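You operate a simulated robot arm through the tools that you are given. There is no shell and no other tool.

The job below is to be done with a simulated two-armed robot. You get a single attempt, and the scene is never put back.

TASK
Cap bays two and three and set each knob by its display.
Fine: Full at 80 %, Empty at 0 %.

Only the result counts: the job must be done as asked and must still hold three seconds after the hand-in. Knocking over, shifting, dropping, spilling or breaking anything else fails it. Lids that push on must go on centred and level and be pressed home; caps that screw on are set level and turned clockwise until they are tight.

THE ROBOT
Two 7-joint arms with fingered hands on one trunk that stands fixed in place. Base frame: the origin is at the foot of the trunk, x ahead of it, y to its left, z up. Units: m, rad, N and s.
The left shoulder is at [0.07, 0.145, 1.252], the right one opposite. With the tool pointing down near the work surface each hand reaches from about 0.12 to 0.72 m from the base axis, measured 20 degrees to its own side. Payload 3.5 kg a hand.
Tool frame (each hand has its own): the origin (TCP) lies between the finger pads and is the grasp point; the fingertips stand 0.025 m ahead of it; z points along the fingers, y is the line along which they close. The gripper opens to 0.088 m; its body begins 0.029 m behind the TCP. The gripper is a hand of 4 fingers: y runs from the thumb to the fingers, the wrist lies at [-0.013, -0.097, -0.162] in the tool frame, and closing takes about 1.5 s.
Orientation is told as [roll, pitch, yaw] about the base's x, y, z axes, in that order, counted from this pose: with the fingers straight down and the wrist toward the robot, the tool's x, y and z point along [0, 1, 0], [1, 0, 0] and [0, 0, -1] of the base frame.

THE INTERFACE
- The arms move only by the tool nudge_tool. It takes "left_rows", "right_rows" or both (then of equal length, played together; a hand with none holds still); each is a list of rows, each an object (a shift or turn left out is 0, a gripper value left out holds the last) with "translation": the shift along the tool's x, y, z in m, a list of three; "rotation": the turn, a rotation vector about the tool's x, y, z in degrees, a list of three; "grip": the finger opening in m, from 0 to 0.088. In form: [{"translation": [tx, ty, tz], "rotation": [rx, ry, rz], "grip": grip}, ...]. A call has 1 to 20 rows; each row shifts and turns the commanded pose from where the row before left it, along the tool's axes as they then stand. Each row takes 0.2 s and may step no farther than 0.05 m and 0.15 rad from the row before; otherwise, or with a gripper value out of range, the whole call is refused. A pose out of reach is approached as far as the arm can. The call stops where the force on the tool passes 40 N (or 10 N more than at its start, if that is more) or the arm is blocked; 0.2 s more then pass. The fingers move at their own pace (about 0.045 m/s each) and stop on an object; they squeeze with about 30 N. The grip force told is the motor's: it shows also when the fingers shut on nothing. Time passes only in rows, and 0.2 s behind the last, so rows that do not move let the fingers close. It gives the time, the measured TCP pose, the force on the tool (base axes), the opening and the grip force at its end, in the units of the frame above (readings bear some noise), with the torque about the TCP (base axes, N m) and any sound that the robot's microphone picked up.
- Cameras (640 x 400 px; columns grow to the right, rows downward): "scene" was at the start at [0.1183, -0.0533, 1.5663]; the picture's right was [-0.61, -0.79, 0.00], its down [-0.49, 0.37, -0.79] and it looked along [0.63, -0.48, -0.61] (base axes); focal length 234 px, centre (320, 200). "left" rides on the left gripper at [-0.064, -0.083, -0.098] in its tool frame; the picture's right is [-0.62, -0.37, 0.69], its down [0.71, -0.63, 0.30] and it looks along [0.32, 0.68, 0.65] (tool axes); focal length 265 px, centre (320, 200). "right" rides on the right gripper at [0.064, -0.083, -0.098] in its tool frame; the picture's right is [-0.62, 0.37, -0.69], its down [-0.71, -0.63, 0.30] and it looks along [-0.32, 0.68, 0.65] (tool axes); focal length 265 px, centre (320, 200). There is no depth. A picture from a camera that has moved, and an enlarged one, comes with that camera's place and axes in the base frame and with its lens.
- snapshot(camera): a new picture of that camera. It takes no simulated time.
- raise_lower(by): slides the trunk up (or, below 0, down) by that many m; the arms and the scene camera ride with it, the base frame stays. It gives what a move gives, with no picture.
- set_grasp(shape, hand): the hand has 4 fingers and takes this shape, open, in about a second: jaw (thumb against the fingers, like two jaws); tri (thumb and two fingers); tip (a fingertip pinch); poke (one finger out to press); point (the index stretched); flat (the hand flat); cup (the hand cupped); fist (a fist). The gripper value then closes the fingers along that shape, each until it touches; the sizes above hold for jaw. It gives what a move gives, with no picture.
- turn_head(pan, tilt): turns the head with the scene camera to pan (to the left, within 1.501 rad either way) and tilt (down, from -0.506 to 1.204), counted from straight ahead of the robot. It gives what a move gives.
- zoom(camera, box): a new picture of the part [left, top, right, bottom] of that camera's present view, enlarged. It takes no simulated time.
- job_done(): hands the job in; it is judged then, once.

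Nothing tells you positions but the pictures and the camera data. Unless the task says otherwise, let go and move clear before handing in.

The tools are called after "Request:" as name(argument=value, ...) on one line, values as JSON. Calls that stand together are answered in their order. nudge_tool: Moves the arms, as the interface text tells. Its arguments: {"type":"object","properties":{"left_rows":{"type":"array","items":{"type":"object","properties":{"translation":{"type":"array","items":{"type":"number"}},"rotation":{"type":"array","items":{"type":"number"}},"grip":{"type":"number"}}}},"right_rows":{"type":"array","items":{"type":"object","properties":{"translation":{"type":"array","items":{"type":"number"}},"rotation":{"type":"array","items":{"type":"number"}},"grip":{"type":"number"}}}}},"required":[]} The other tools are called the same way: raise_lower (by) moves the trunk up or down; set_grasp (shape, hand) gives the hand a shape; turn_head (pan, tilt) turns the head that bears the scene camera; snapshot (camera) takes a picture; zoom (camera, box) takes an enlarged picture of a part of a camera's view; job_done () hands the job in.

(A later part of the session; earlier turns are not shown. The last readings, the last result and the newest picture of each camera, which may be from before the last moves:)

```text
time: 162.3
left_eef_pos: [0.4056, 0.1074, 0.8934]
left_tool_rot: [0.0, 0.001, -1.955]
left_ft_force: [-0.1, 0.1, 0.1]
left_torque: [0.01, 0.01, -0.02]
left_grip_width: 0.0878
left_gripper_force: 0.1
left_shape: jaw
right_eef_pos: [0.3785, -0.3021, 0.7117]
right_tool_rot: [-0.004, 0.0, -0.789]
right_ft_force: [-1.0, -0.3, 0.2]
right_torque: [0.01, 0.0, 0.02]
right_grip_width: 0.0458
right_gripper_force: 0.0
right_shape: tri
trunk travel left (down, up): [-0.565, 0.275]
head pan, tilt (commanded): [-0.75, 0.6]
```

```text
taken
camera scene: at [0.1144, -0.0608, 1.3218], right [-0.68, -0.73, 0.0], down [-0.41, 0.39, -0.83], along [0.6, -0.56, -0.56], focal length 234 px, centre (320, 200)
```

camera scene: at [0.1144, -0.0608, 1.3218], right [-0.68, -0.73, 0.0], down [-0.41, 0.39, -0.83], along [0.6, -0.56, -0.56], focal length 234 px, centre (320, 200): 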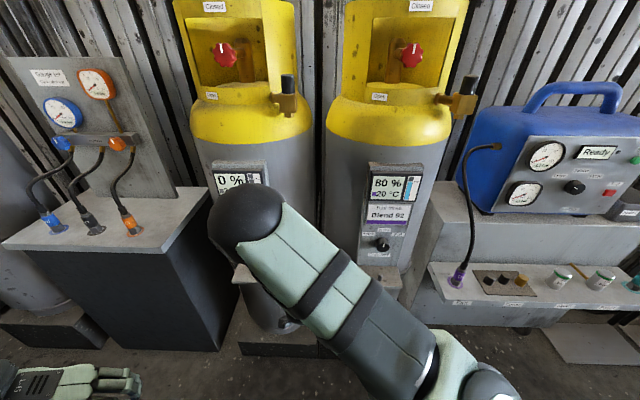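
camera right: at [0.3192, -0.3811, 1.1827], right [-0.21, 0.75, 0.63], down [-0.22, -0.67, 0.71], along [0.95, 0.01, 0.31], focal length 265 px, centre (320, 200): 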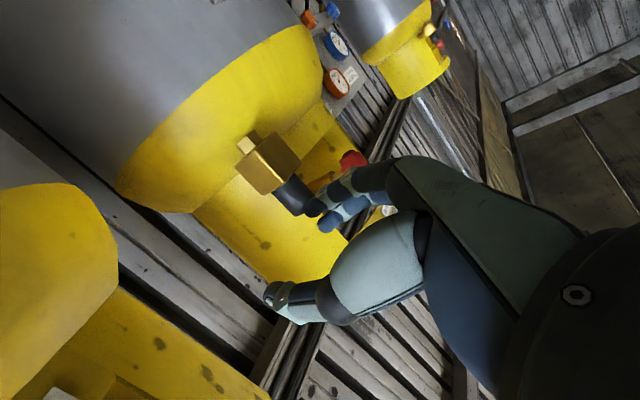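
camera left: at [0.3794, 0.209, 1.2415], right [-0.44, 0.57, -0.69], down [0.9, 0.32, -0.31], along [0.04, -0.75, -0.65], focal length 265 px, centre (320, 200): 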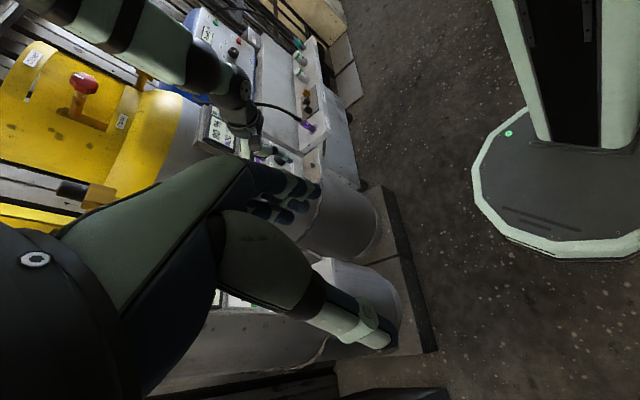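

The trunk is down 0.25. I raise the hand to knob height and start tipping the fingers forward toward the row.

Request:
nudge_tool(right_rows=[{"translation": [0, 0, -0.045]}, {"translation": [0, 0, -0.045]}, {"translation": [0, 0, -0.04]}, {"rotation": [-7.5, 0, 0]}, {"rotation": [-7.5, 0, 0]}, {"rotation": [-7.5, 0, 0]}, {"rotation": [-7.5, 0, 0]}, {}])

Request:
snapshot(camera="scene")

```text
time: 164.1
left_eef_pos: [0.4069, 0.108, 0.8945]
left_tool_rot: [-0.001, 0.003, -1.955]
left_ft_force: [0.6, 0.2, -0.4]
left_torque: [0.01, -0.01, 0.01]
left_grip_width: 0.0878
left_gripper_force: 0.0
left_shape: jaw
right_eef_pos: [0.4207, -0.3029, 0.8372]
right_tool_rot: [-0.003, -0.525, -0.787]
right_ft_force: [0.2, 0.1, 0.2]
right_torque: [-0.01, -0.02, 0.01]
right_grip_width: 0.0456
right_gripper_force: 0.0
right_shape: tri
right hand out of reach, approached as far as the arm can: row 3, 4, 5, 6, 7
trunk travel left (down, up): [-0.565, 0.275]
head pan, tilt (commanded): [-0.75, 0.6]
```

```text
taken
camera scene: at [0.1139, -0.0623, 1.3217], right [-0.68, -0.73, 0.0], down [-0.41, 0.39, -0.82], along [0.6, -0.56, -0.57], focal length 234 px, centre (320, 200)
```

scene: 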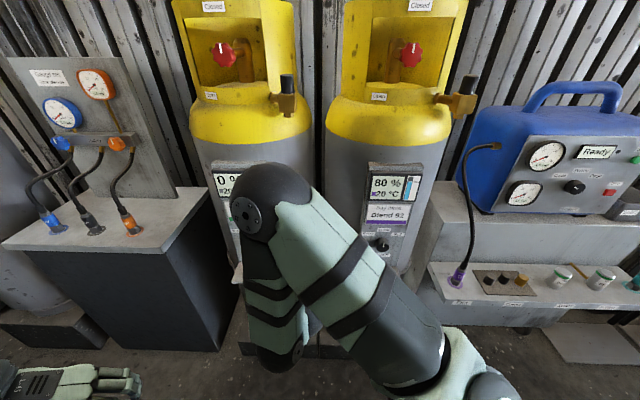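

In this posture tipping forward runs out of reach, but the sideways-roll pose that worked earlier was at shoulder height. I'll go back upright, turn the hand to close along the row, and then lower the trunk so the shoulder is level with the knobs.

Request:
nudge_tool(right_rows=[{"rotation": [7.5, 0, 0]}, {"rotation": [7.5, 0, 0]}, {"rotation": [7.5, 0, 0]}, {"rotation": [7.5, 0, 0]}, {"rotation": [0, 0, -8]}, {"rotation": [0, 0, -8]}, {"rotation": [0, 0, -8]}, {"rotation": [0, 0, -8]}, {"rotation": [0, 0, -8]}, {"rotation": [0, 0, -8]}, {"rotation": [0, 0, -8]}, {"rotation": [0, 0, -8]}, {"rotation": [0, 0, -8]}, {"rotation": [0, 0, -8]}, {"rotation": [0, 0, -8]}, {}])

Request:
snapshot(camera="scene")

```text
time: 167.5
left_eef_pos: [0.407, 0.1087, 0.894]
left_tool_rot: [0.0, -0.001, -1.954]
left_ft_force: [0.5, 0.6, 0.3]
left_torque: [0.04, 0.01, -0.03]
left_grip_width: 0.0879
left_gripper_force: 0.0
left_shape: jaw
right_eef_pos: [0.4205, -0.302, 0.8375]
right_tool_rot: [-0.001, 0.003, 0.749]
right_ft_force: [-0.7, 0.1, -0.2]
right_torque: [-0.02, 0.0, 0.02]
right_grip_width: 0.0458
right_gripper_force: 0.1
right_shape: tri
trunk travel left (down, up): [-0.565, 0.275]
head pan, tilt (commanded): [-0.75, 0.6]
```

```text
taken
camera scene: at [0.1142, -0.0609, 1.3218], right [-0.68, -0.73, 0.0], down [-0.41, 0.39, -0.83], along [0.6, -0.56, -0.56], focal length 234 px, centre (320, 200)
```

scene: 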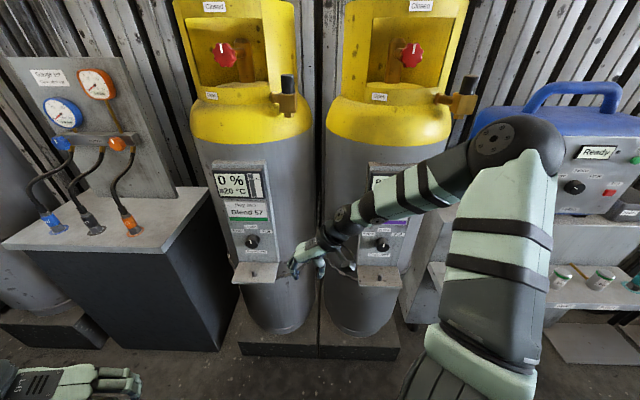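

The elbow now sits out to the right, which is a better posture. I shift in front of bay two's knob and begin leaning the fingers forward.

Request:
nudge_tool(right_rows=[{"translation": [0.0116, 0.0431, 0]}, {"translation": [0.0116, 0.0431, 0]}, {"translation": [0.0116, 0.0431, 0]}, {"translation": [0.0116, 0.0431, 0]}, {"rotation": [0, -7.5, 0]}, {"rotation": [0, -7.5, 0]}, {"rotation": [0, -7.5, 0]}, {"rotation": [0, -7.5, 0]}, {}])

Request:
snapshot(camera="scene")

```text
time: 169.5
left_eef_pos: [0.4079, 0.1085, 0.8944]
left_tool_rot: [0.001, 0.0, -1.955]
left_ft_force: [-0.2, -1.7, 0.1]
left_torque: [0.0, -0.03, -0.02]
left_grip_width: 0.0878
left_gripper_force: 0.1
left_shape: jaw
right_eef_pos: [0.5151, -0.1522, 0.8351]
right_tool_rot: [-0.524, 0.003, 0.747]
right_ft_force: [0.4, 0.3, -0.8]
right_torque: [0.0, -0.06, -0.02]
right_grip_width: 0.0458
right_gripper_force: 0.0
right_shape: tri
trunk travel left (down, up): [-0.565, 0.275]
head pan, tilt (commanded): [-0.75, 0.6]
```

```text
taken
camera scene: at [0.1148, -0.0615, 1.3217], right [-0.68, -0.73, 0.0], down [-0.41, 0.39, -0.82], along [0.6, -0.56, -0.57], focal length 234 px, centre (320, 200)
```

scene: 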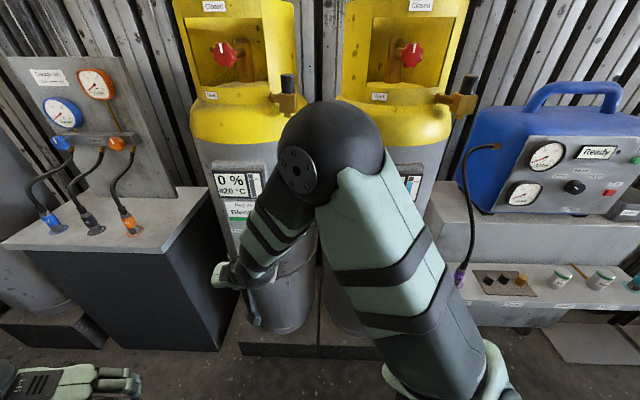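

Reachable so far. I lower the trunk the rest of the way and raise the hand back to knob height, so the hand is level with the shoulder.

Request:
raise_lower(by=-0.17)

Request:
nudge_tool(right_rows=[{"translation": [-0.02, 0, -0.0346]}, {"translation": [-0.02, 0, -0.0346]}, {"translation": [-0.02, 0, -0.0346]}, {"translation": [-0.02, 0, -0.0346]}, {"rotation": [0, -7.5, 0]}, {"rotation": [0, -7.5, 0]}, {"rotation": [0, -7.5, 0]}, {"rotation": [0, -7.5, 0]}, {}])

Request:
snapshot(camera="scene")

```text
time: 171.5
left_eef_pos: [0.4072, 0.1091, 0.7241]
left_tool_rot: [0.0, -0.001, -1.955]
left_ft_force: [0.2, 0.8, 0.0]
left_torque: [-0.02, 0.03, 0.02]
left_grip_width: 0.0877
left_gripper_force: 0.0
left_shape: jaw
right_eef_pos: [0.5155, -0.1515, 0.6654]
right_tool_rot: [-0.525, 0.005, 0.747]
right_ft_force: [0.2, -0.1, -0.1]
right_torque: [0.02, 0.0, 0.0]
right_grip_width: 0.046
right_gripper_force: 0.1
right_shape: tri
trunk travel left (down, up): [-0.395, 0.445]
head pan, tilt (commanded): [-0.75, 0.6]
```

```text
time: 173.5
left_eef_pos: [0.4064, 0.1096, 0.7238]
left_tool_rot: [0.0, 0.0, -1.955]
left_ft_force: [0.1, -0.5, -0.4]
left_torque: [0.02, 0.04, 0.0]
left_grip_width: 0.0876
left_gripper_force: 0.0
left_shape: jaw
right_eef_pos: [0.5154, -0.1504, 0.827]
right_tool_rot: [-1.051, 0.004, 0.747]
right_ft_force: [-0.8, 0.0, 0.5]
right_torque: [0.02, 0.01, 0.0]
right_grip_width: 0.0458
right_gripper_force: 0.1
right_shape: tri
trunk travel left (down, up): [-0.395, 0.445]
head pan, tilt (commanded): [-0.75, 0.6]
```

```text
taken
camera scene: at [0.1144, -0.0612, 1.1517], right [-0.68, -0.73, 0.0], down [-0.41, 0.39, -0.82], along [0.6, -0.56, -0.57], focal length 234 px, centre (320, 200)
```

scene: 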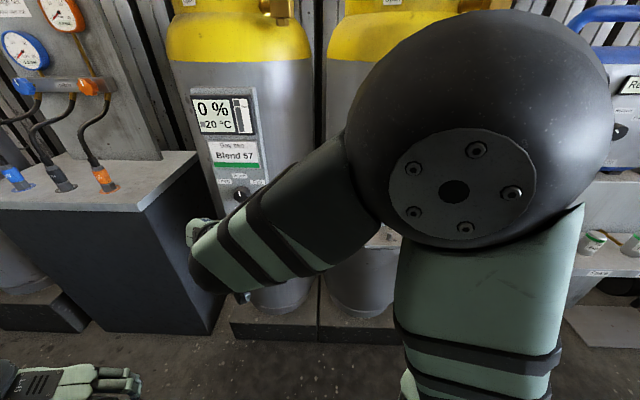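

Sixty degrees of lean is reached at knob height. I complete the lean so the fingers point straight at the panel.

Request:
nudge_tool(right_rows=[{"rotation": [0, -7.5, 0]}, {"rotation": [0, -7.5, 0]}, {"rotation": [0, -7.5, 0]}, {"rotation": [0, -7.3, 0]}, {}])

Request:
snapshot(camera="right")

Request:
snapshot(camera="scene")

```text
time: 174.7
left_eef_pos: [0.4062, 0.1097, 0.7242]
left_tool_rot: [-0.001, -0.001, -1.955]
left_ft_force: [-0.6, -0.3, 0.2]
left_torque: [0.01, -0.02, 0.0]
left_grip_width: 0.0878
left_gripper_force: 0.1
left_shape: jaw
right_eef_pos: [0.5168, -0.1585, 0.8399]
right_tool_rot: [-1.544, -0.047, 0.73]
right_ft_force: [1.2, 0.4, 0.0]
right_torque: [-0.02, -0.02, -0.02]
right_grip_width: 0.0457
right_gripper_force: 0.0
right_shape: tri
trunk travel left (down, up): [-0.395, 0.445]
head pan, tilt (commanded): [-0.75, 0.6]
```

```text
taken
camera right: at [0.3889, -0.1365, 0.7734], right [-0.2, 0.73, 0.66], down [-0.28, -0.68, 0.68], along [0.94, -0.05, 0.34], focal length 265 px, centre (320, 200)
```

right: 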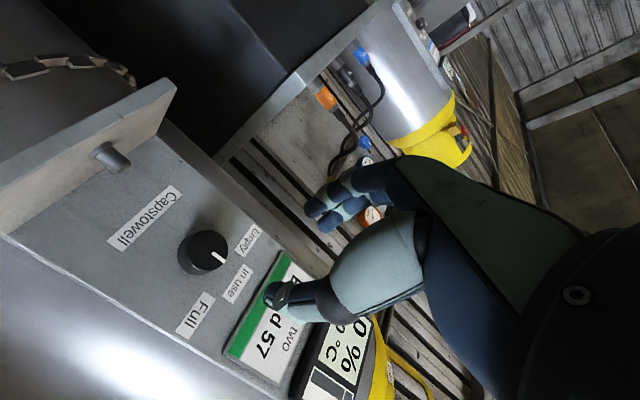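

```text
taken
camera scene: at [0.1139, -0.0608, 1.1518], right [-0.68, -0.73, 0.0], down [-0.41, 0.39, -0.83], along [0.6, -0.56, -0.56], focal length 234 px, centre (320, 200)
```

scene: 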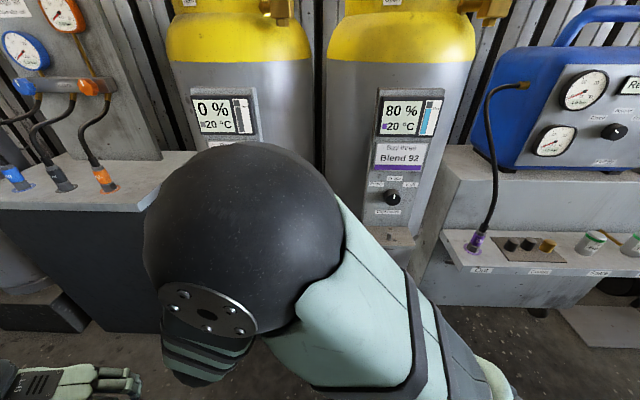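

The fingers now point at bay two's panel and the right camera sees the knob and its labels. I trim the small orientation errors and let it settle.

Request:
nudge_tool(right_rows=[{}, {}])

Request:
nudge_tool(right_rows=[{"rotation": [-1.5, -0.8, -1.3]}, {"rotation": [-1.5, -0.7, -1.3]}, {}, {}])

Request:
zoom(camera="right", box=[80, 130, 320, 370])

```text
time: 175.3
left_eef_pos: [0.407, 0.1087, 0.7248]
left_tool_rot: [-0.001, 0.0, -1.955]
left_ft_force: [0.2, 0.1, -0.3]
left_torque: [-0.01, -0.02, -0.02]
left_grip_width: 0.0874
left_gripper_force: 0.0
left_shape: jaw
right_eef_pos: [0.5175, -0.1606, 0.8357]
right_tool_rot: [-1.539, -0.041, 0.724]
right_ft_force: [-0.8, 0.2, -0.2]
right_torque: [-0.04, 0.01, -0.01]
right_grip_width: 0.0457
right_gripper_force: 0.2
right_shape: tri
trunk travel left (down, up): [-0.395, 0.445]
head pan, tilt (commanded): [-0.75, 0.6]
```

```text
time: 176.3
left_eef_pos: [0.4072, 0.1093, 0.7234]
left_tool_rot: [0.001, -0.001, -1.955]
left_ft_force: [1.2, 0.3, 0.6]
left_torque: [0.03, 0.03, -0.02]
left_grip_width: 0.0878
left_gripper_force: 0.0
left_shape: jaw
right_eef_pos: [0.5173, -0.1606, 0.8316]
right_tool_rot: [-1.563, 0.014, 0.776]
right_ft_force: [0.0, -0.4, 0.4]
right_torque: [-0.02, 0.03, 0.0]
right_grip_width: 0.0458
right_gripper_force: 0.1
right_shape: tri
trunk travel left (down, up): [-0.395, 0.445]
head pan, tilt (commanded): [-0.75, 0.6]
```

```text
1.67 times, centred on (200, 250) of right
camera zoom: at [0.3868, -0.1483, 0.7692], right [-0.21, 0.76, 0.62], down [-0.23, -0.66, 0.72], along [0.95, 0.01, 0.31], focal length 442 px, centre (520, 117)
```

zoom: 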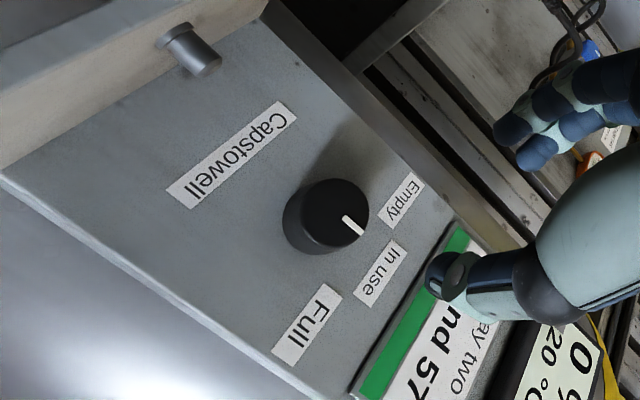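

The pointer shows "In use" with "Empty" to its left. The knob axis is at about (0.6125, -0.250, 0.821). I line up with it, open the fingers, and advance most of the way.

Request:
nudge_tool(right_rows=[{"translation": [0.0106, 0.004, 0], "grip": 0.062}, {}, {"translation": [0, 0, 0.03]}, {"translation": [0, 0, 0.03]}, {"translation": [0, 0, 0.02]}, {}, {}])

Request:
snapshot(camera="right")

Request:
snapshot(camera="scene")

```text
time: 177.9
left_eef_pos: [0.4071, 0.1097, 0.7238]
left_tool_rot: [-0.001, 0.001, -1.955]
left_ft_force: [-0.2, -1.2, -0.6]
left_torque: [0.02, -0.01, 0.05]
left_grip_width: 0.088
left_gripper_force: 0.0
left_shape: jaw
right_eef_pos: [0.5766, -0.2048, 0.818]
right_tool_rot: [-1.594, 0.052, 0.797]
right_ft_force: [0.5, -0.3, 0.1]
right_torque: [-0.03, 0.01, 0.04]
right_grip_width: 0.0618
right_gripper_force: 0.1
right_shape: tri
trunk travel left (down, up): [-0.395, 0.445]
head pan, tilt (commanded): [-0.75, 0.6]
```

```text
taken
camera right: at [0.4456, -0.1978, 0.7552], right [-0.23, 0.78, 0.58], down [-0.21, -0.63, 0.75], along [0.95, 0.05, 0.3], focal length 265 px, centre (320, 200)
```

right: 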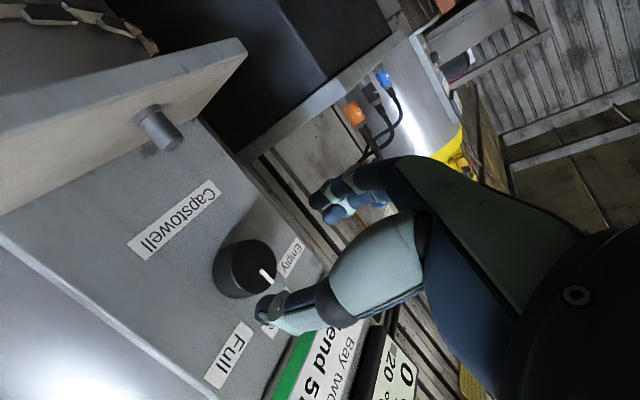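

```text
taken
camera scene: at [0.1145, -0.0609, 1.1517], right [-0.68, -0.73, 0.0], down [-0.41, 0.39, -0.82], along [0.6, -0.56, -0.57], focal length 234 px, centre (320, 200)
```

scene: 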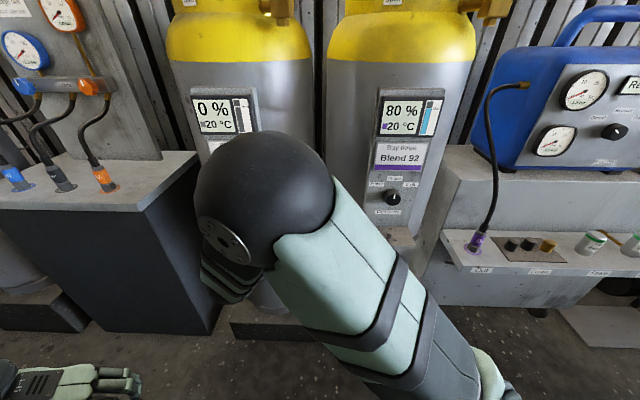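

The arm has settled and my earlier trim shows as a small over-correction; the knob sits about 8 mm to the right of the tool axis. I fix both before closing in.

Request:
nudge_tool(right_rows=[{"translation": [0.002, -0.004, 0], "rotation": [0.35, 0.7, 1.5]}, {"translation": [0.001, -0.0035, 0], "rotation": [0.35, 0.65, 1.5]}, {}, {}, {}])

Request:
zoom(camera="right", box=[160, 160, 400, 350])

```text
time: 179.1
left_eef_pos: [0.4078, 0.109, 0.7237]
left_tool_rot: [0.001, 0.0, -1.956]
left_ft_force: [0.0, 0.5, 0.5]
left_torque: [0.01, 0.0, -0.01]
left_grip_width: 0.0876
left_gripper_force: 0.0
left_shape: jaw
right_eef_pos: [0.5711, -0.2096, 0.8148]
right_tool_rot: [-1.568, -0.002, 0.788]
right_ft_force: [0.2, 0.4, -1.1]
right_torque: [-0.03, 0.01, 0.01]
right_grip_width: 0.0615
right_gripper_force: 0.0
right_shape: tri
trunk travel left (down, up): [-0.395, 0.445]
head pan, tilt (commanded): [-0.75, 0.6]
```

```text
2.11 times, centred on (280, 255) of right
camera zoom: at [0.4411, -0.1983, 0.7503], right [-0.23, 0.75, 0.62], down [-0.23, -0.66, 0.71], along [0.95, 0.02, 0.33], focal length 559 px, centre (404, 84)
```

zoom: 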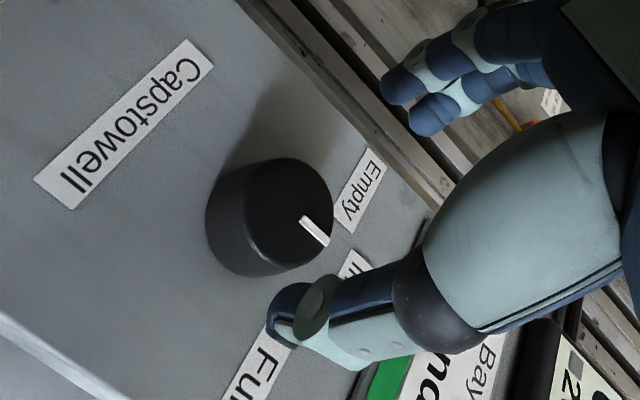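

The knob is now centred on the tool axis. I advance around it.

Request:
nudge_tool(right_rows=[{"translation": [0, 0, 0.02]}, {"translation": [0, 0, 0.015]}, {"translation": [0, 0, 0.008]}, {}, {}])

Request:
zoom(camera="right", box=[180, 150, 400, 340])

```text
time: 180.3
left_eef_pos: [0.407, 0.1093, 0.7238]
left_tool_rot: [0.0, 0.001, -1.956]
left_ft_force: [0.1, -0.2, -0.3]
left_torque: [0.01, 0.01, -0.05]
left_grip_width: 0.0878
left_gripper_force: 0.2
left_shape: jaw
right_eef_pos: [0.6006, -0.2408, 0.8137]
right_tool_rot: [-1.569, -0.001, 0.789]
right_ft_force: [-0.1, 0.5, 0.5]
right_torque: [0.03, 0.01, -0.01]
right_grip_width: 0.0617
right_gripper_force: 0.0
right_shape: tri
trunk travel left (down, up): [-0.395, 0.445]
head pan, tilt (commanded): [-0.75, 0.6]
```

```text
2.11 times, centred on (290, 245) of right
camera zoom: at [0.4716, -0.2291, 0.7501], right [-0.23, 0.75, 0.62], down [-0.23, -0.66, 0.71], along [0.95, 0.02, 0.33], focal length 559 px, centre (383, 105)
```

zoom: 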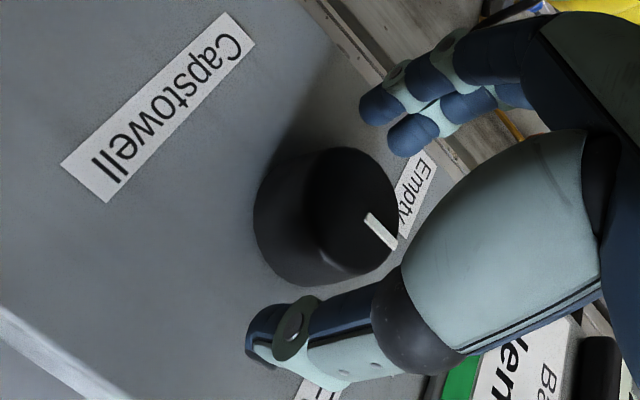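

The knob lies between the fingers and thumb. I advance a bit more and close.

Request:
nudge_tool(right_rows=[{"translation": [0, 0, 0.004]}, {"translation": [0, 0, 0.003]}, {}])

Request:
nudge_tool(right_rows=[{"grip": 0.045}, {}, {"grip": 0.02}, {}, {}, {}, {}])

Request:
zoom(camera="right", box=[180, 150, 400, 340])

```text
time: 181.1
left_eef_pos: [0.4065, 0.1091, 0.7246]
left_tool_rot: [-0.001, -0.002, -1.954]
left_ft_force: [0.5, -0.3, -0.2]
left_torque: [0.0, 0.03, 0.02]
left_grip_width: 0.0878
left_gripper_force: 0.1
left_shape: jaw
right_eef_pos: [0.6054, -0.244, 0.8152]
right_tool_rot: [-1.571, -0.002, 0.787]
right_ft_force: [-1.1, -0.3, 0.0]
right_torque: [0.0, -0.01, -0.01]
right_grip_width: 0.0621
right_gripper_force: 0.0
right_shape: tri
trunk travel left (down, up): [-0.395, 0.445]
head pan, tilt (commanded): [-0.75, 0.6]
```

```text
time: 182.7
left_eef_pos: [0.4071, 0.1087, 0.724]
left_tool_rot: [0.0, 0.002, -1.955]
left_ft_force: [0.0, -1.1, -0.4]
left_torque: [0.0, 0.04, 0.0]
left_grip_width: 0.0877
left_gripper_force: 0.1
left_shape: jaw
right_eef_pos: [0.6064, -0.2446, 0.8135]
right_tool_rot: [-1.57, -0.004, 0.788]
right_ft_force: [1.8, 3.0, -0.9]
right_torque: [0.01, 0.05, 0.07]
right_grip_width: 0.0295
right_gripper_force: 30.0
right_shape: tri
trunk travel left (down, up): [-0.395, 0.445]
head pan, tilt (commanded): [-0.75, 0.6]
```

```text
2.11 times, centred on (290, 245) of right
camera zoom: at [0.4768, -0.2332, 0.75], right [-0.23, 0.75, 0.62], down [-0.23, -0.66, 0.71], along [0.95, 0.02, 0.32], focal length 559 px, centre (383, 105)
```

zoom: 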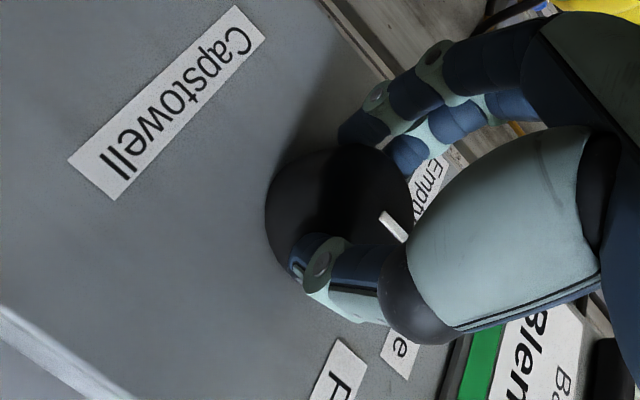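

The knob is gripped with little side load. I turn it counter-clockwise (toward "Empty") in steps.

Request:
nudge_tool(right_rows=[{"rotation": [0, 0, -7]}, {"rotation": [0, 0, -7]}, {"rotation": [0, 0, -7]}, {}])

Request:
zoom(camera="right", box=[180, 150, 400, 340])

```text
time: 183.7
left_eef_pos: [0.4056, 0.1115, 0.725]
left_tool_rot: [0.003, -0.005, -1.954]
left_ft_force: [0.3, -0.4, -0.1]
left_torque: [0.0, -0.03, 0.01]
left_grip_width: 0.0873
left_gripper_force: 0.0
left_shape: jaw
right_eef_pos: [0.6033, -0.2546, 0.8112]
right_tool_rot: [-1.531, 0.336, 0.774]
right_ft_force: [-13.8, 29.8, -0.2]
right_torque: [0.06, 0.12, 0.81]
right_grip_width: 0.0323
right_gripper_force: 30.2
right_shape: tri
trunk travel left (down, up): [-0.395, 0.445]
head pan, tilt (commanded): [-0.75, 0.6]
```

```text
2.11 times, centred on (290, 245) of right
camera zoom: at [0.4609, -0.2509, 0.7829], right [-0.07, 0.87, 0.49], down [-0.03, -0.49, 0.87], along [1.0, 0.04, 0.06], focal length 559 px, centre (383, 105)
```

zoom: 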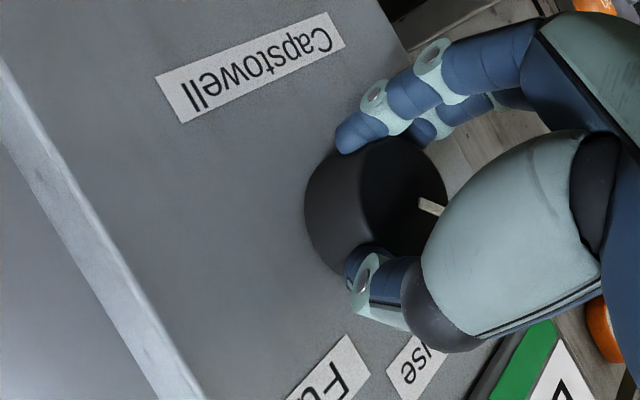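

The knob is turning with the hand, but the fingertips are pressing on the panel with about 30 N. I back off a few millimetres along the axis.

Request:
nudge_tool(right_rows=[{"translation": [0, 0, -0.003]}, {"translation": [0, 0, -0.003]}, {"translation": [0, 0, -0.002]}, {}])

Request:
zoom(camera="right", box=[180, 150, 400, 340])

```text
time: 184.7
left_eef_pos: [0.4085, 0.1096, 0.7235]
left_tool_rot: [-0.003, -0.001, -1.954]
left_ft_force: [-0.5, -0.9, 0.1]
left_torque: [-0.01, 0.02, 0.0]
left_grip_width: 0.0878
left_gripper_force: 0.1
left_shape: jaw
right_eef_pos: [0.6001, -0.253, 0.8128]
right_tool_rot: [-1.536, 0.334, 0.769]
right_ft_force: [11.8, 9.2, 0.5]
right_torque: [0.03, 0.13, 0.48]
right_grip_width: 0.0308
right_gripper_force: 30.1
right_shape: tri
trunk travel left (down, up): [-0.395, 0.445]
head pan, tilt (commanded): [-0.75, 0.6]
```

```text
2.11 times, centred on (290, 245) of right
camera zoom: at [0.4589, -0.2486, 0.7827], right [-0.06, 0.87, 0.49], down [-0.03, -0.49, 0.87], along [1.0, 0.04, 0.06], focal length 559 px, centre (383, 105)
```

zoom: 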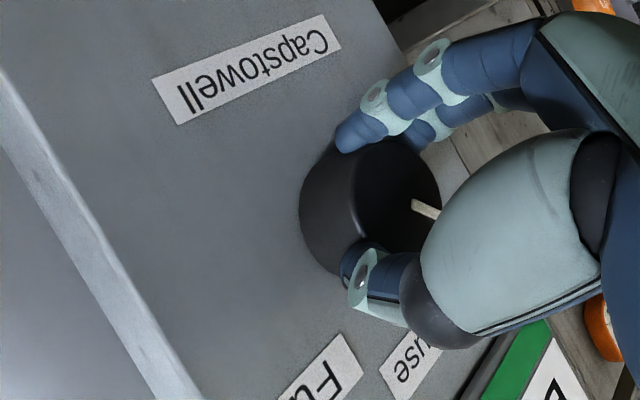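

The force now is mostly sideways, so the hand axis is about 6 mm to the right of the knob axis. I shift it left.

Request:
nudge_tool(right_rows=[{"translation": [-0.001, 0.0028, 0]}, {"translation": [-0.001, 0.0028, 0]}, {}, {}])

```text
time: 185.7
left_eef_pos: [0.4066, 0.1092, 0.724]
left_tool_rot: [-0.002, -0.001, -1.955]
left_ft_force: [0.5, 0.9, 0.6]
left_torque: [-0.01, 0.01, 0.0]
left_grip_width: 0.0879
left_gripper_force: 0.0
left_shape: jaw
right_eef_pos: [0.6042, -0.2481, 0.8144]
right_tool_rot: [-1.536, 0.331, 0.774]
right_ft_force: [2.7, 0.0, -2.7]
right_torque: [-0.02, 0.01, 0.03]
right_grip_width: 0.0299
right_gripper_force: 30.0
right_shape: tri
trunk travel left (down, up): [-0.395, 0.445]
head pan, tilt (commanded): [-0.75, 0.6]
```

Balanced now. I continue turning in smaller steps with pauses.

Request:
nudge_tool(right_rows=[{"rotation": [0, 0, -4]}, {}, {"rotation": [0, 0, -4]}, {}, {"rotation": [0, 0, -4]}, {}, {}])

Request:
zoom(camera="right", box=[180, 150, 400, 340])

```text
time: 187.3
left_eef_pos: [0.407, 0.108, 0.7245]
left_tool_rot: [0.001, 0.0, -1.954]
left_ft_force: [0.2, 1.0, 0.1]
left_torque: [0.0, 0.0, 0.01]
left_grip_width: 0.0877
left_gripper_force: 0.0
left_shape: jaw
right_eef_pos: [0.6034, -0.25, 0.8154]
right_tool_rot: [-1.537, 0.543, 0.776]
right_ft_force: [1.8, -0.4, 1.6]
right_torque: [-0.03, -0.04, 0.04]
right_grip_width: 0.0296
right_gripper_force: 30.3
right_shape: tri
trunk travel left (down, up): [-0.395, 0.445]
head pan, tilt (commanded): [-0.75, 0.6]
```

```text
2.11 times, centred on (290, 245) of right
camera zoom: at [0.4585, -0.2487, 0.8057], right [-0.01, 0.93, 0.36], down [0.11, -0.36, 0.93], along [0.99, 0.05, -0.1], focal length 559 px, centre (383, 105)
```

zoom: 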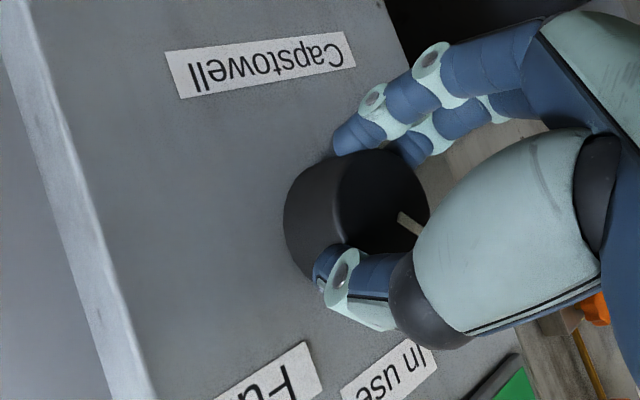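

Smooth: about 31° so far with almost no load. I continue to about 55°.

Request:
nudge_tool(right_rows=[{"rotation": [0, 0, -4]}, {}, {"rotation": [0, 0, -4]}, {}, {"rotation": [0, 0, -4]}, {}, {"rotation": [0, 0, -4]}, {}, {"rotation": [0, 0, -4]}, {}, {}])

Request:
zoom(camera="right", box=[180, 150, 400, 340])

```text
time: 189.7
left_eef_pos: [0.4057, 0.1084, 0.7242]
left_tool_rot: [0.0, 0.001, -1.955]
left_ft_force: [0.3, 0.0, -0.1]
left_torque: [-0.04, -0.01, -0.01]
left_grip_width: 0.0877
left_gripper_force: 0.1
left_shape: jaw
right_eef_pos: [0.6025, -0.2481, 0.8163]
right_tool_rot: [-1.528, 0.891, 0.794]
right_ft_force: [3.3, -6.3, 7.9]
right_torque: [-0.14, -0.21, -0.02]
right_grip_width: 0.0285
right_gripper_force: 30.0
right_shape: tri
trunk travel left (down, up): [-0.395, 0.445]
head pan, tilt (commanded): [-0.75, 0.6]
```

```text
2.11 times, centred on (290, 245) of right
camera zoom: at [0.4607, -0.2474, 0.8439], right [0.04, 0.99, 0.12], down [0.34, -0.13, 0.93], along [0.94, 0.0, -0.34], focal length 559 px, centre (383, 105)
```

zoom: 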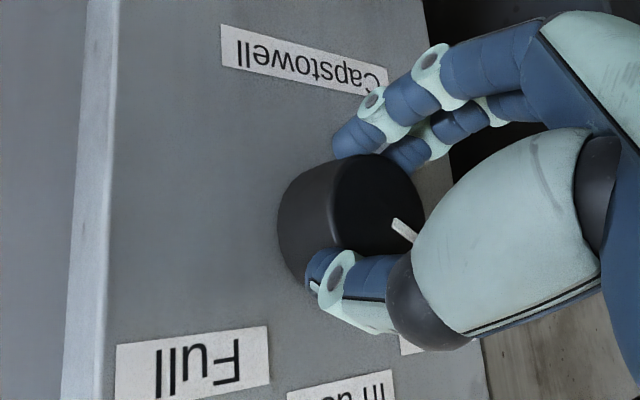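

About 51° turned. I release and back straight off to see where the pointer stands.

Request:
nudge_tool(right_rows=[{"grip": 0.045}, {"grip": 0.062}, {}, {}, {"translation": [0, 0, -0.02]}, {"translation": [0, 0, -0.025]}, {"translation": [0, 0, -0.025]}, {}])

Request:
snapshot(camera="right")

Request:
snapshot(camera="scene")

```text
time: 191.5
left_eef_pos: [0.4074, 0.109, 0.7232]
left_tool_rot: [0.0, 0.001, -1.956]
left_ft_force: [-0.4, -0.4, -0.7]
left_torque: [-0.01, -0.03, 0.02]
left_grip_width: 0.0877
left_gripper_force: 0.0
left_shape: jaw
right_eef_pos: [0.5552, -0.1946, 0.815]
right_tool_rot: [-1.535, 0.901, 0.798]
right_ft_force: [0.3, -0.5, 0.8]
right_torque: [0.01, -0.01, 0.01]
right_grip_width: 0.0616
right_gripper_force: 0.1
right_shape: tri
trunk travel left (down, up): [-0.395, 0.445]
head pan, tilt (commanded): [-0.75, 0.6]
```

```text
taken
camera right: at [0.4129, -0.1938, 0.8435], right [0.03, 0.99, 0.11], down [0.35, -0.11, 0.93], along [0.94, 0.01, -0.35], focal length 265 px, centre (320, 200)
```

right: 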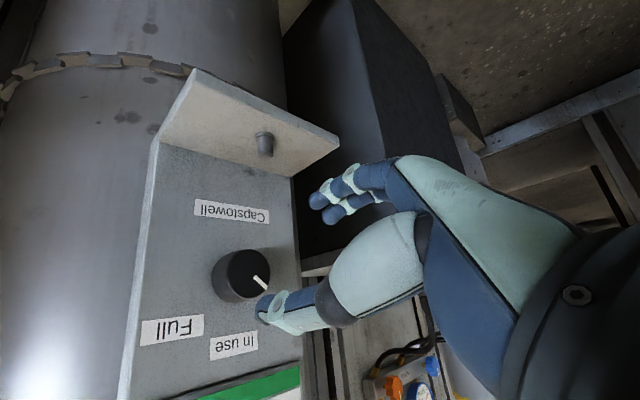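

```text
taken
camera scene: at [0.1148, -0.061, 1.1517], right [-0.68, -0.73, 0.0], down [-0.41, 0.39, -0.82], along [0.6, -0.56, -0.57], focal length 234 px, centre (320, 200)
```

scene: 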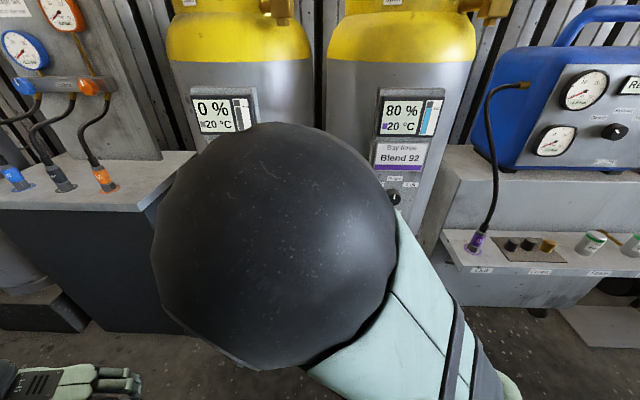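

The pointer has swung toward "Empty", at nearly the mirror angle of the "Full" label. I zoom in, then back away further to see the "Empty" label itself.

Request:
zoom(camera="right", box=[130, 190, 330, 370])

Request:
nudge_tool(right_rows=[{"translation": [0, 0, -0.03]}, {"translation": [0, -0.02, -0.02]}, {"translation": [0, -0.02, 0]}, {}])

Request:
snapshot(camera="right")

```text
2.22 times, centred on (230, 280) of right
camera zoom: at [0.4129, -0.1938, 0.8435], right [0.03, 0.99, 0.11], down [0.35, -0.11, 0.93], along [0.94, 0.01, -0.35], focal length 590 px, centre (520, 22)
```

zoom: 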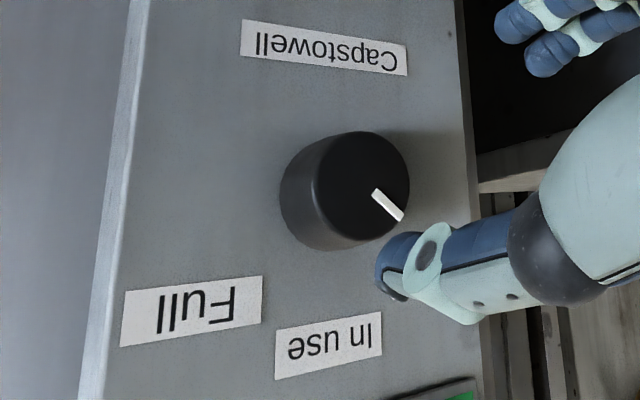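

```text
time: 192.5
left_eef_pos: [0.4065, 0.1095, 0.7246]
left_tool_rot: [0.001, 0.0, -1.954]
left_ft_force: [0.0, 0.1, 0.1]
left_torque: [0.01, 0.02, 0.01]
left_grip_width: 0.0878
left_gripper_force: 0.0
left_shape: jaw
right_eef_pos: [0.5023, -0.1662, 0.8448]
right_tool_rot: [-1.572, 0.925, 0.784]
right_ft_force: [0.5, -0.4, 0.2]
right_torque: [0.0, 0.01, 0.0]
right_grip_width: 0.0619
right_gripper_force: 0.1
right_shape: tri
trunk travel left (down, up): [-0.395, 0.445]
head pan, tilt (commanded): [-0.75, 0.6]
```

```text
taken
camera right: at [0.3602, -0.1685, 0.875], right [0.02, 1.0, 0.08], down [0.35, -0.08, 0.93], along [0.94, 0.01, -0.35], focal length 265 px, centre (320, 200)
```

right: 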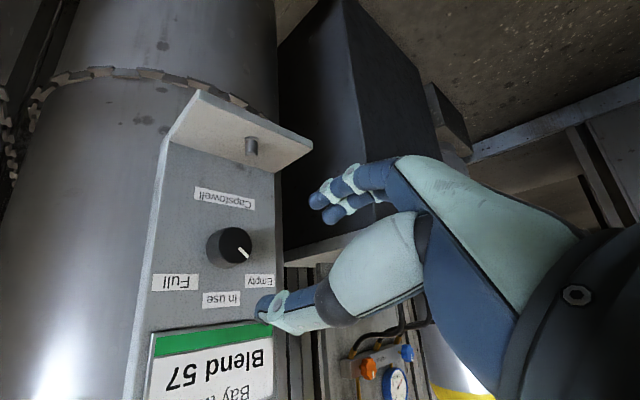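

Now the "Empty" label is visible with the pointer aimed toward it. I zoom to check the alignment.

Request:
zoom(camera="right", box=[145, 200, 285, 320])

```text
3.33 times, centred on (215, 260) of right
camera zoom: at [0.3602, -0.1685, 0.875], right [0.02, 1.0, 0.08], down [0.35, -0.08, 0.93], along [0.94, 0.01, -0.35], focal length 885 px, centre (670, 0)
```

zoom: 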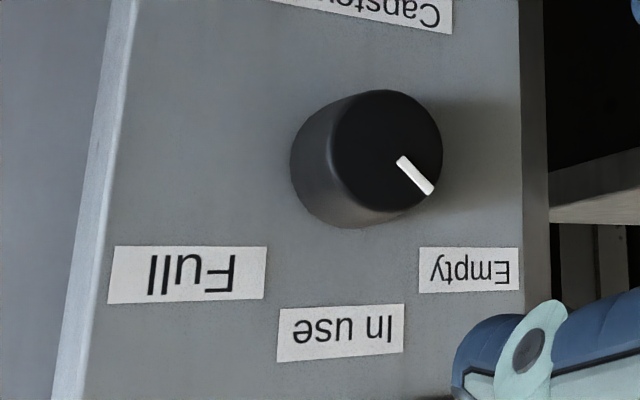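

The pointer is at about 51°, within 3° of the "Empty" label's direction (53°). Bay two's knob is set. Now I un-tip the hand back to vertical for the move to bay three.

Request:
nudge_tool(right_rows=[{"translation": [0, 0, -0.02], "rotation": [-5.19, 3.91, 4.4]}, {"rotation": [-4.88, 4.3, 4.4]}, {"rotation": [-4.53, 4.66, 4.4]}, {"rotation": [-4.16, 4.99, 4.4]}, {"rotation": [-3.77, 5.3, 4.4]}, {"rotation": [-3.35, 5.57, 4.4]}, {"rotation": [-2.91, 5.81, 4.4]}, {"rotation": [-2.46, 6.02, 4.4]}, {"rotation": [-1.99, 6.19, 4.4]}, {"rotation": [-1.51, 6.32, 4.4]}, {"rotation": [-1.02, 6.42, 4.4]}, {"rotation": [-0.52, 6.48, 4.4]}, {}])

Request:
snapshot(camera="scene")

Request:
snapshot(camera="right")

```text
time: 195.3
left_eef_pos: [0.4071, 0.1096, 0.7241]
left_tool_rot: [0.002, 0.0, -1.955]
left_ft_force: [0.6, 2.1, 0.1]
left_torque: [0.0, 0.0, -0.01]
left_grip_width: 0.0876
left_gripper_force: 0.1
left_shape: jaw
right_eef_pos: [0.4882, -0.155, 0.8458]
right_tool_rot: [-0.208, -0.032, 0.825]
right_ft_force: [0.3, -0.1, 0.5]
right_torque: [-0.01, -0.01, 0.02]
right_grip_width: 0.0618
right_gripper_force: 0.1
right_shape: tri
trunk travel left (down, up): [-0.395, 0.445]
head pan, tilt (commanded): [-0.75, 0.6]
```

```text
taken
camera scene: at [0.1143, -0.0607, 1.1517], right [-0.68, -0.73, 0.0], down [-0.41, 0.39, -0.83], along [0.6, -0.56, -0.56], focal length 234 px, centre (320, 200)
```

scene: 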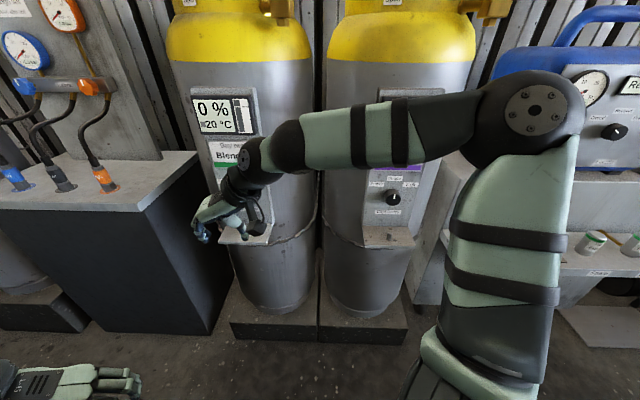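

```text
taken
camera right: at [0.3677, -0.1596, 0.9271], right [0.57, -0.06, 0.82], down [0.14, -0.98, -0.17], along [0.81, 0.21, -0.55], focal length 265 px, centre (320, 200)
```

right: 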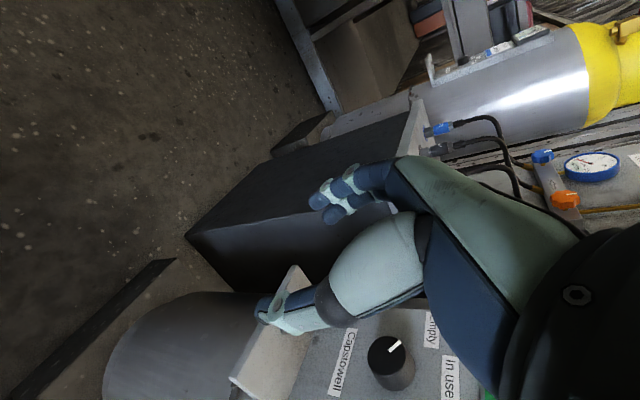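

The hand is nearly upright with the elbow out to the right. I finish straightening and slide along the row toward bay three at a safe stand-off.

Request:
nudge_tool(right_rows=[{"rotation": [0, 6, 0]}, {"rotation": [0, 6, 0]}, {"translation": [0, -0.04, 0]}, {"translation": [0, -0.04, 0]}, {"translation": [0, -0.04, 0]}, {"translation": [0, -0.04, 0]}, {"translation": [0, -0.04, 0]}, {}])

Request:
snapshot(camera="scene")

```text
time: 197.1
left_eef_pos: [0.406, 0.1103, 0.7234]
left_tool_rot: [-0.001, 0.0, -1.954]
left_ft_force: [-0.2, 0.3, -1.0]
left_torque: [0.0, 0.03, 0.0]
left_grip_width: 0.0875
left_gripper_force: 0.0
left_shape: jaw
right_eef_pos: [0.3525, -0.302, 0.8406]
right_tool_rot: [-0.002, -0.032, 0.828]
right_ft_force: [-0.3, 0.5, -0.1]
right_torque: [0.01, 0.02, 0.03]
right_grip_width: 0.0618
right_gripper_force: 0.1
right_shape: tri
trunk travel left (down, up): [-0.395, 0.445]
head pan, tilt (commanded): [-0.75, 0.6]
```

```text
taken
camera scene: at [0.1147, -0.0605, 1.1517], right [-0.68, -0.73, 0.0], down [-0.41, 0.38, -0.83], along [0.6, -0.56, -0.56], focal length 234 px, centre (320, 200)
```

scene: 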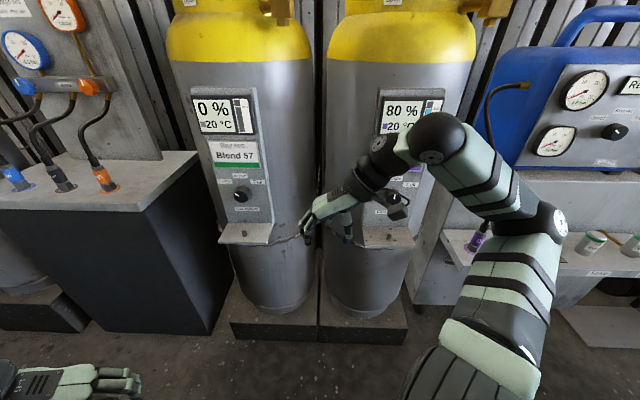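

Good reach, and bay two's knob is visible from the head. I zoom to confirm its pointer.

Request:
zoom(camera="scene", box=[210, 165, 275, 215])

Request:
zoom(camera="scene", box=[355, 150, 430, 220])

```text
8.00 times, centred on (242, 190) of scene
camera zoom: at [0.1147, -0.0605, 1.1517], right [-0.68, -0.73, 0.0], down [-0.41, 0.38, -0.83], along [0.6, -0.56, -0.56], focal length 1870 px, centre (940, 280)
```

zoom: 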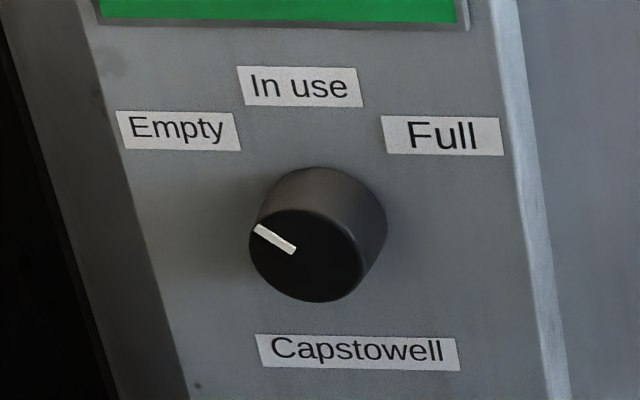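

```text
5.71 times, centred on (392, 185) of scene
camera zoom: at [0.1147, -0.0605, 1.1517], right [-0.68, -0.73, 0.0], down [-0.41, 0.38, -0.83], along [0.6, -0.56, -0.56], focal length 1336 px, centre (-94, 286)
```

zoom: 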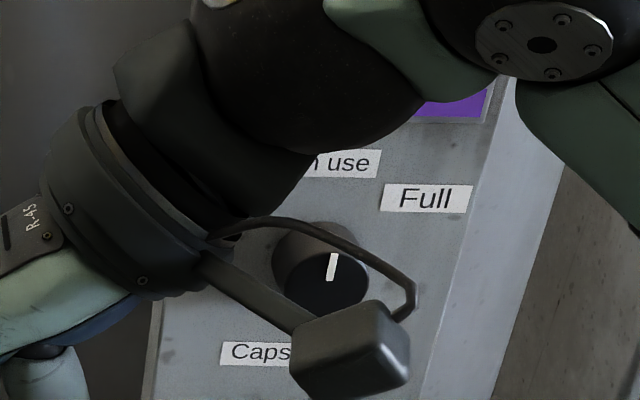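

Bay two reads "Empty" clearly. I slide on to bay three.

Request:
nudge_tool(right_rows=[{"translation": [0, -0.0425, 0]}, {"translation": [0, -0.0425, 0]}, {"translation": [0, -0.0425, 0]}, {"translation": [0, -0.0425, 0]}, {}])

Request:
snapshot(camera="scene")

Request:
snapshot(camera="right")

```text
time: 198.3
left_eef_pos: [0.4077, 0.1089, 0.7243]
left_tool_rot: [0.0, -0.001, -1.956]
left_ft_force: [0.0, 0.5, 0.4]
left_torque: [-0.01, 0.01, -0.03]
left_grip_width: 0.0877
left_gripper_force: 0.1
left_shape: jaw
right_eef_pos: [0.3582, -0.3176, 0.8173]
right_tool_rot: [0.001, -0.033, 0.827]
right_ft_force: [-0.9, 0.0, 1.2]
right_torque: [-0.01, -0.01, 0.0]
right_grip_width: 0.0617
right_gripper_force: 0.0
right_shape: tri
right hand out of reach, approached as far as the arm can: row 1, 2, 3, 4
trunk travel left (down, up): [-0.395, 0.445]
head pan, tilt (commanded): [-0.75, 0.6]
```

```text
taken
camera scene: at [0.1144, -0.0609, 1.1517], right [-0.68, -0.73, 0.0], down [-0.41, 0.39, -0.83], along [0.6, -0.56, -0.57], focal length 234 px, centre (320, 200)
```

scene: 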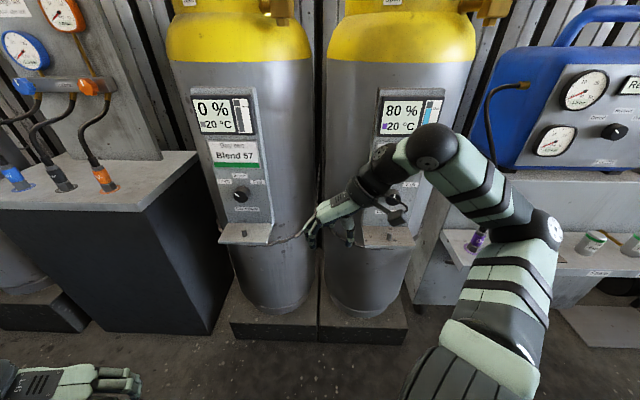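

```text
taken
camera right: at [0.2514, -0.3371, 0.9132], right [0.69, -0.17, 0.7], down [0.11, -0.94, -0.32], along [0.72, 0.3, -0.63], focal length 265 px, centre (320, 200)
```

right: 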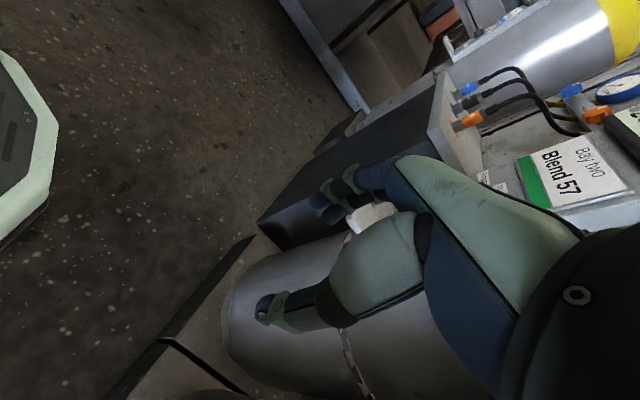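

Vertical with this yaw runs out of reach at bay three, so I'll reach the same pointing pose there by another path: turn the hand first, move to the free space right of bay three's panel, then tip forward there.

Request:
nudge_tool(right_rows=[{"rotation": [0, 0, 7.5]}, {"rotation": [0, 0, 7.5]}, {"rotation": [0, 0, 7.5]}, {"rotation": [0, 0, 7.5]}, {"rotation": [0, 0, 7.5]}, {"rotation": [0, 0, 7.5]}, {"rotation": [0, 0, 7.5]}, {"translation": [0.03, 0, -0.02]}, {"translation": [0.03, 0, -0.02]}, {}])

Request:
snapshot(camera="scene")

```text
time: 200.5
left_eef_pos: [0.4064, 0.1075, 0.7231]
left_tool_rot: [0.001, 0.0, -1.954]
left_ft_force: [0.3, -0.2, -0.3]
left_torque: [0.0, -0.01, 0.0]
left_grip_width: 0.0877
left_gripper_force: 0.0
left_shape: jaw
right_eef_pos: [0.3873, -0.24, 0.8513]
right_tool_rot: [0.026, -0.02, -0.088]
right_ft_force: [0.1, 0.0, -0.3]
right_torque: [0.0, -0.02, 0.02]
right_grip_width: 0.062
right_gripper_force: 0.0
right_shape: tri
right hand out of reach, approached as far as the arm can: row 1, 2, 3, 4, 5, 6, 7
trunk travel left (down, up): [-0.395, 0.445]
head pan, tilt (commanded): [-0.75, 0.6]
```

```text
taken
camera scene: at [0.1144, -0.0615, 1.1517], right [-0.68, -0.73, 0.0], down [-0.41, 0.39, -0.82], along [0.6, -0.56, -0.57], focal length 234 px, centre (320, 200)
```

scene: 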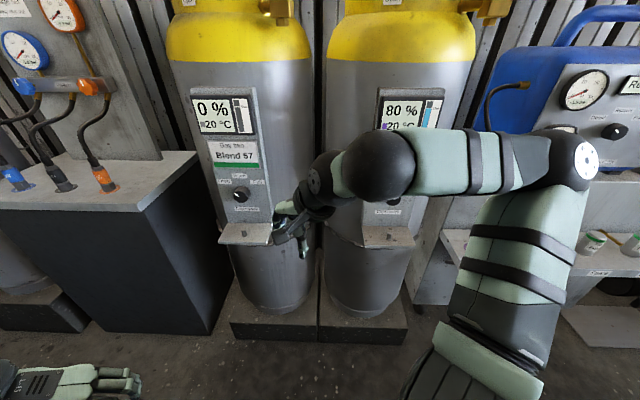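

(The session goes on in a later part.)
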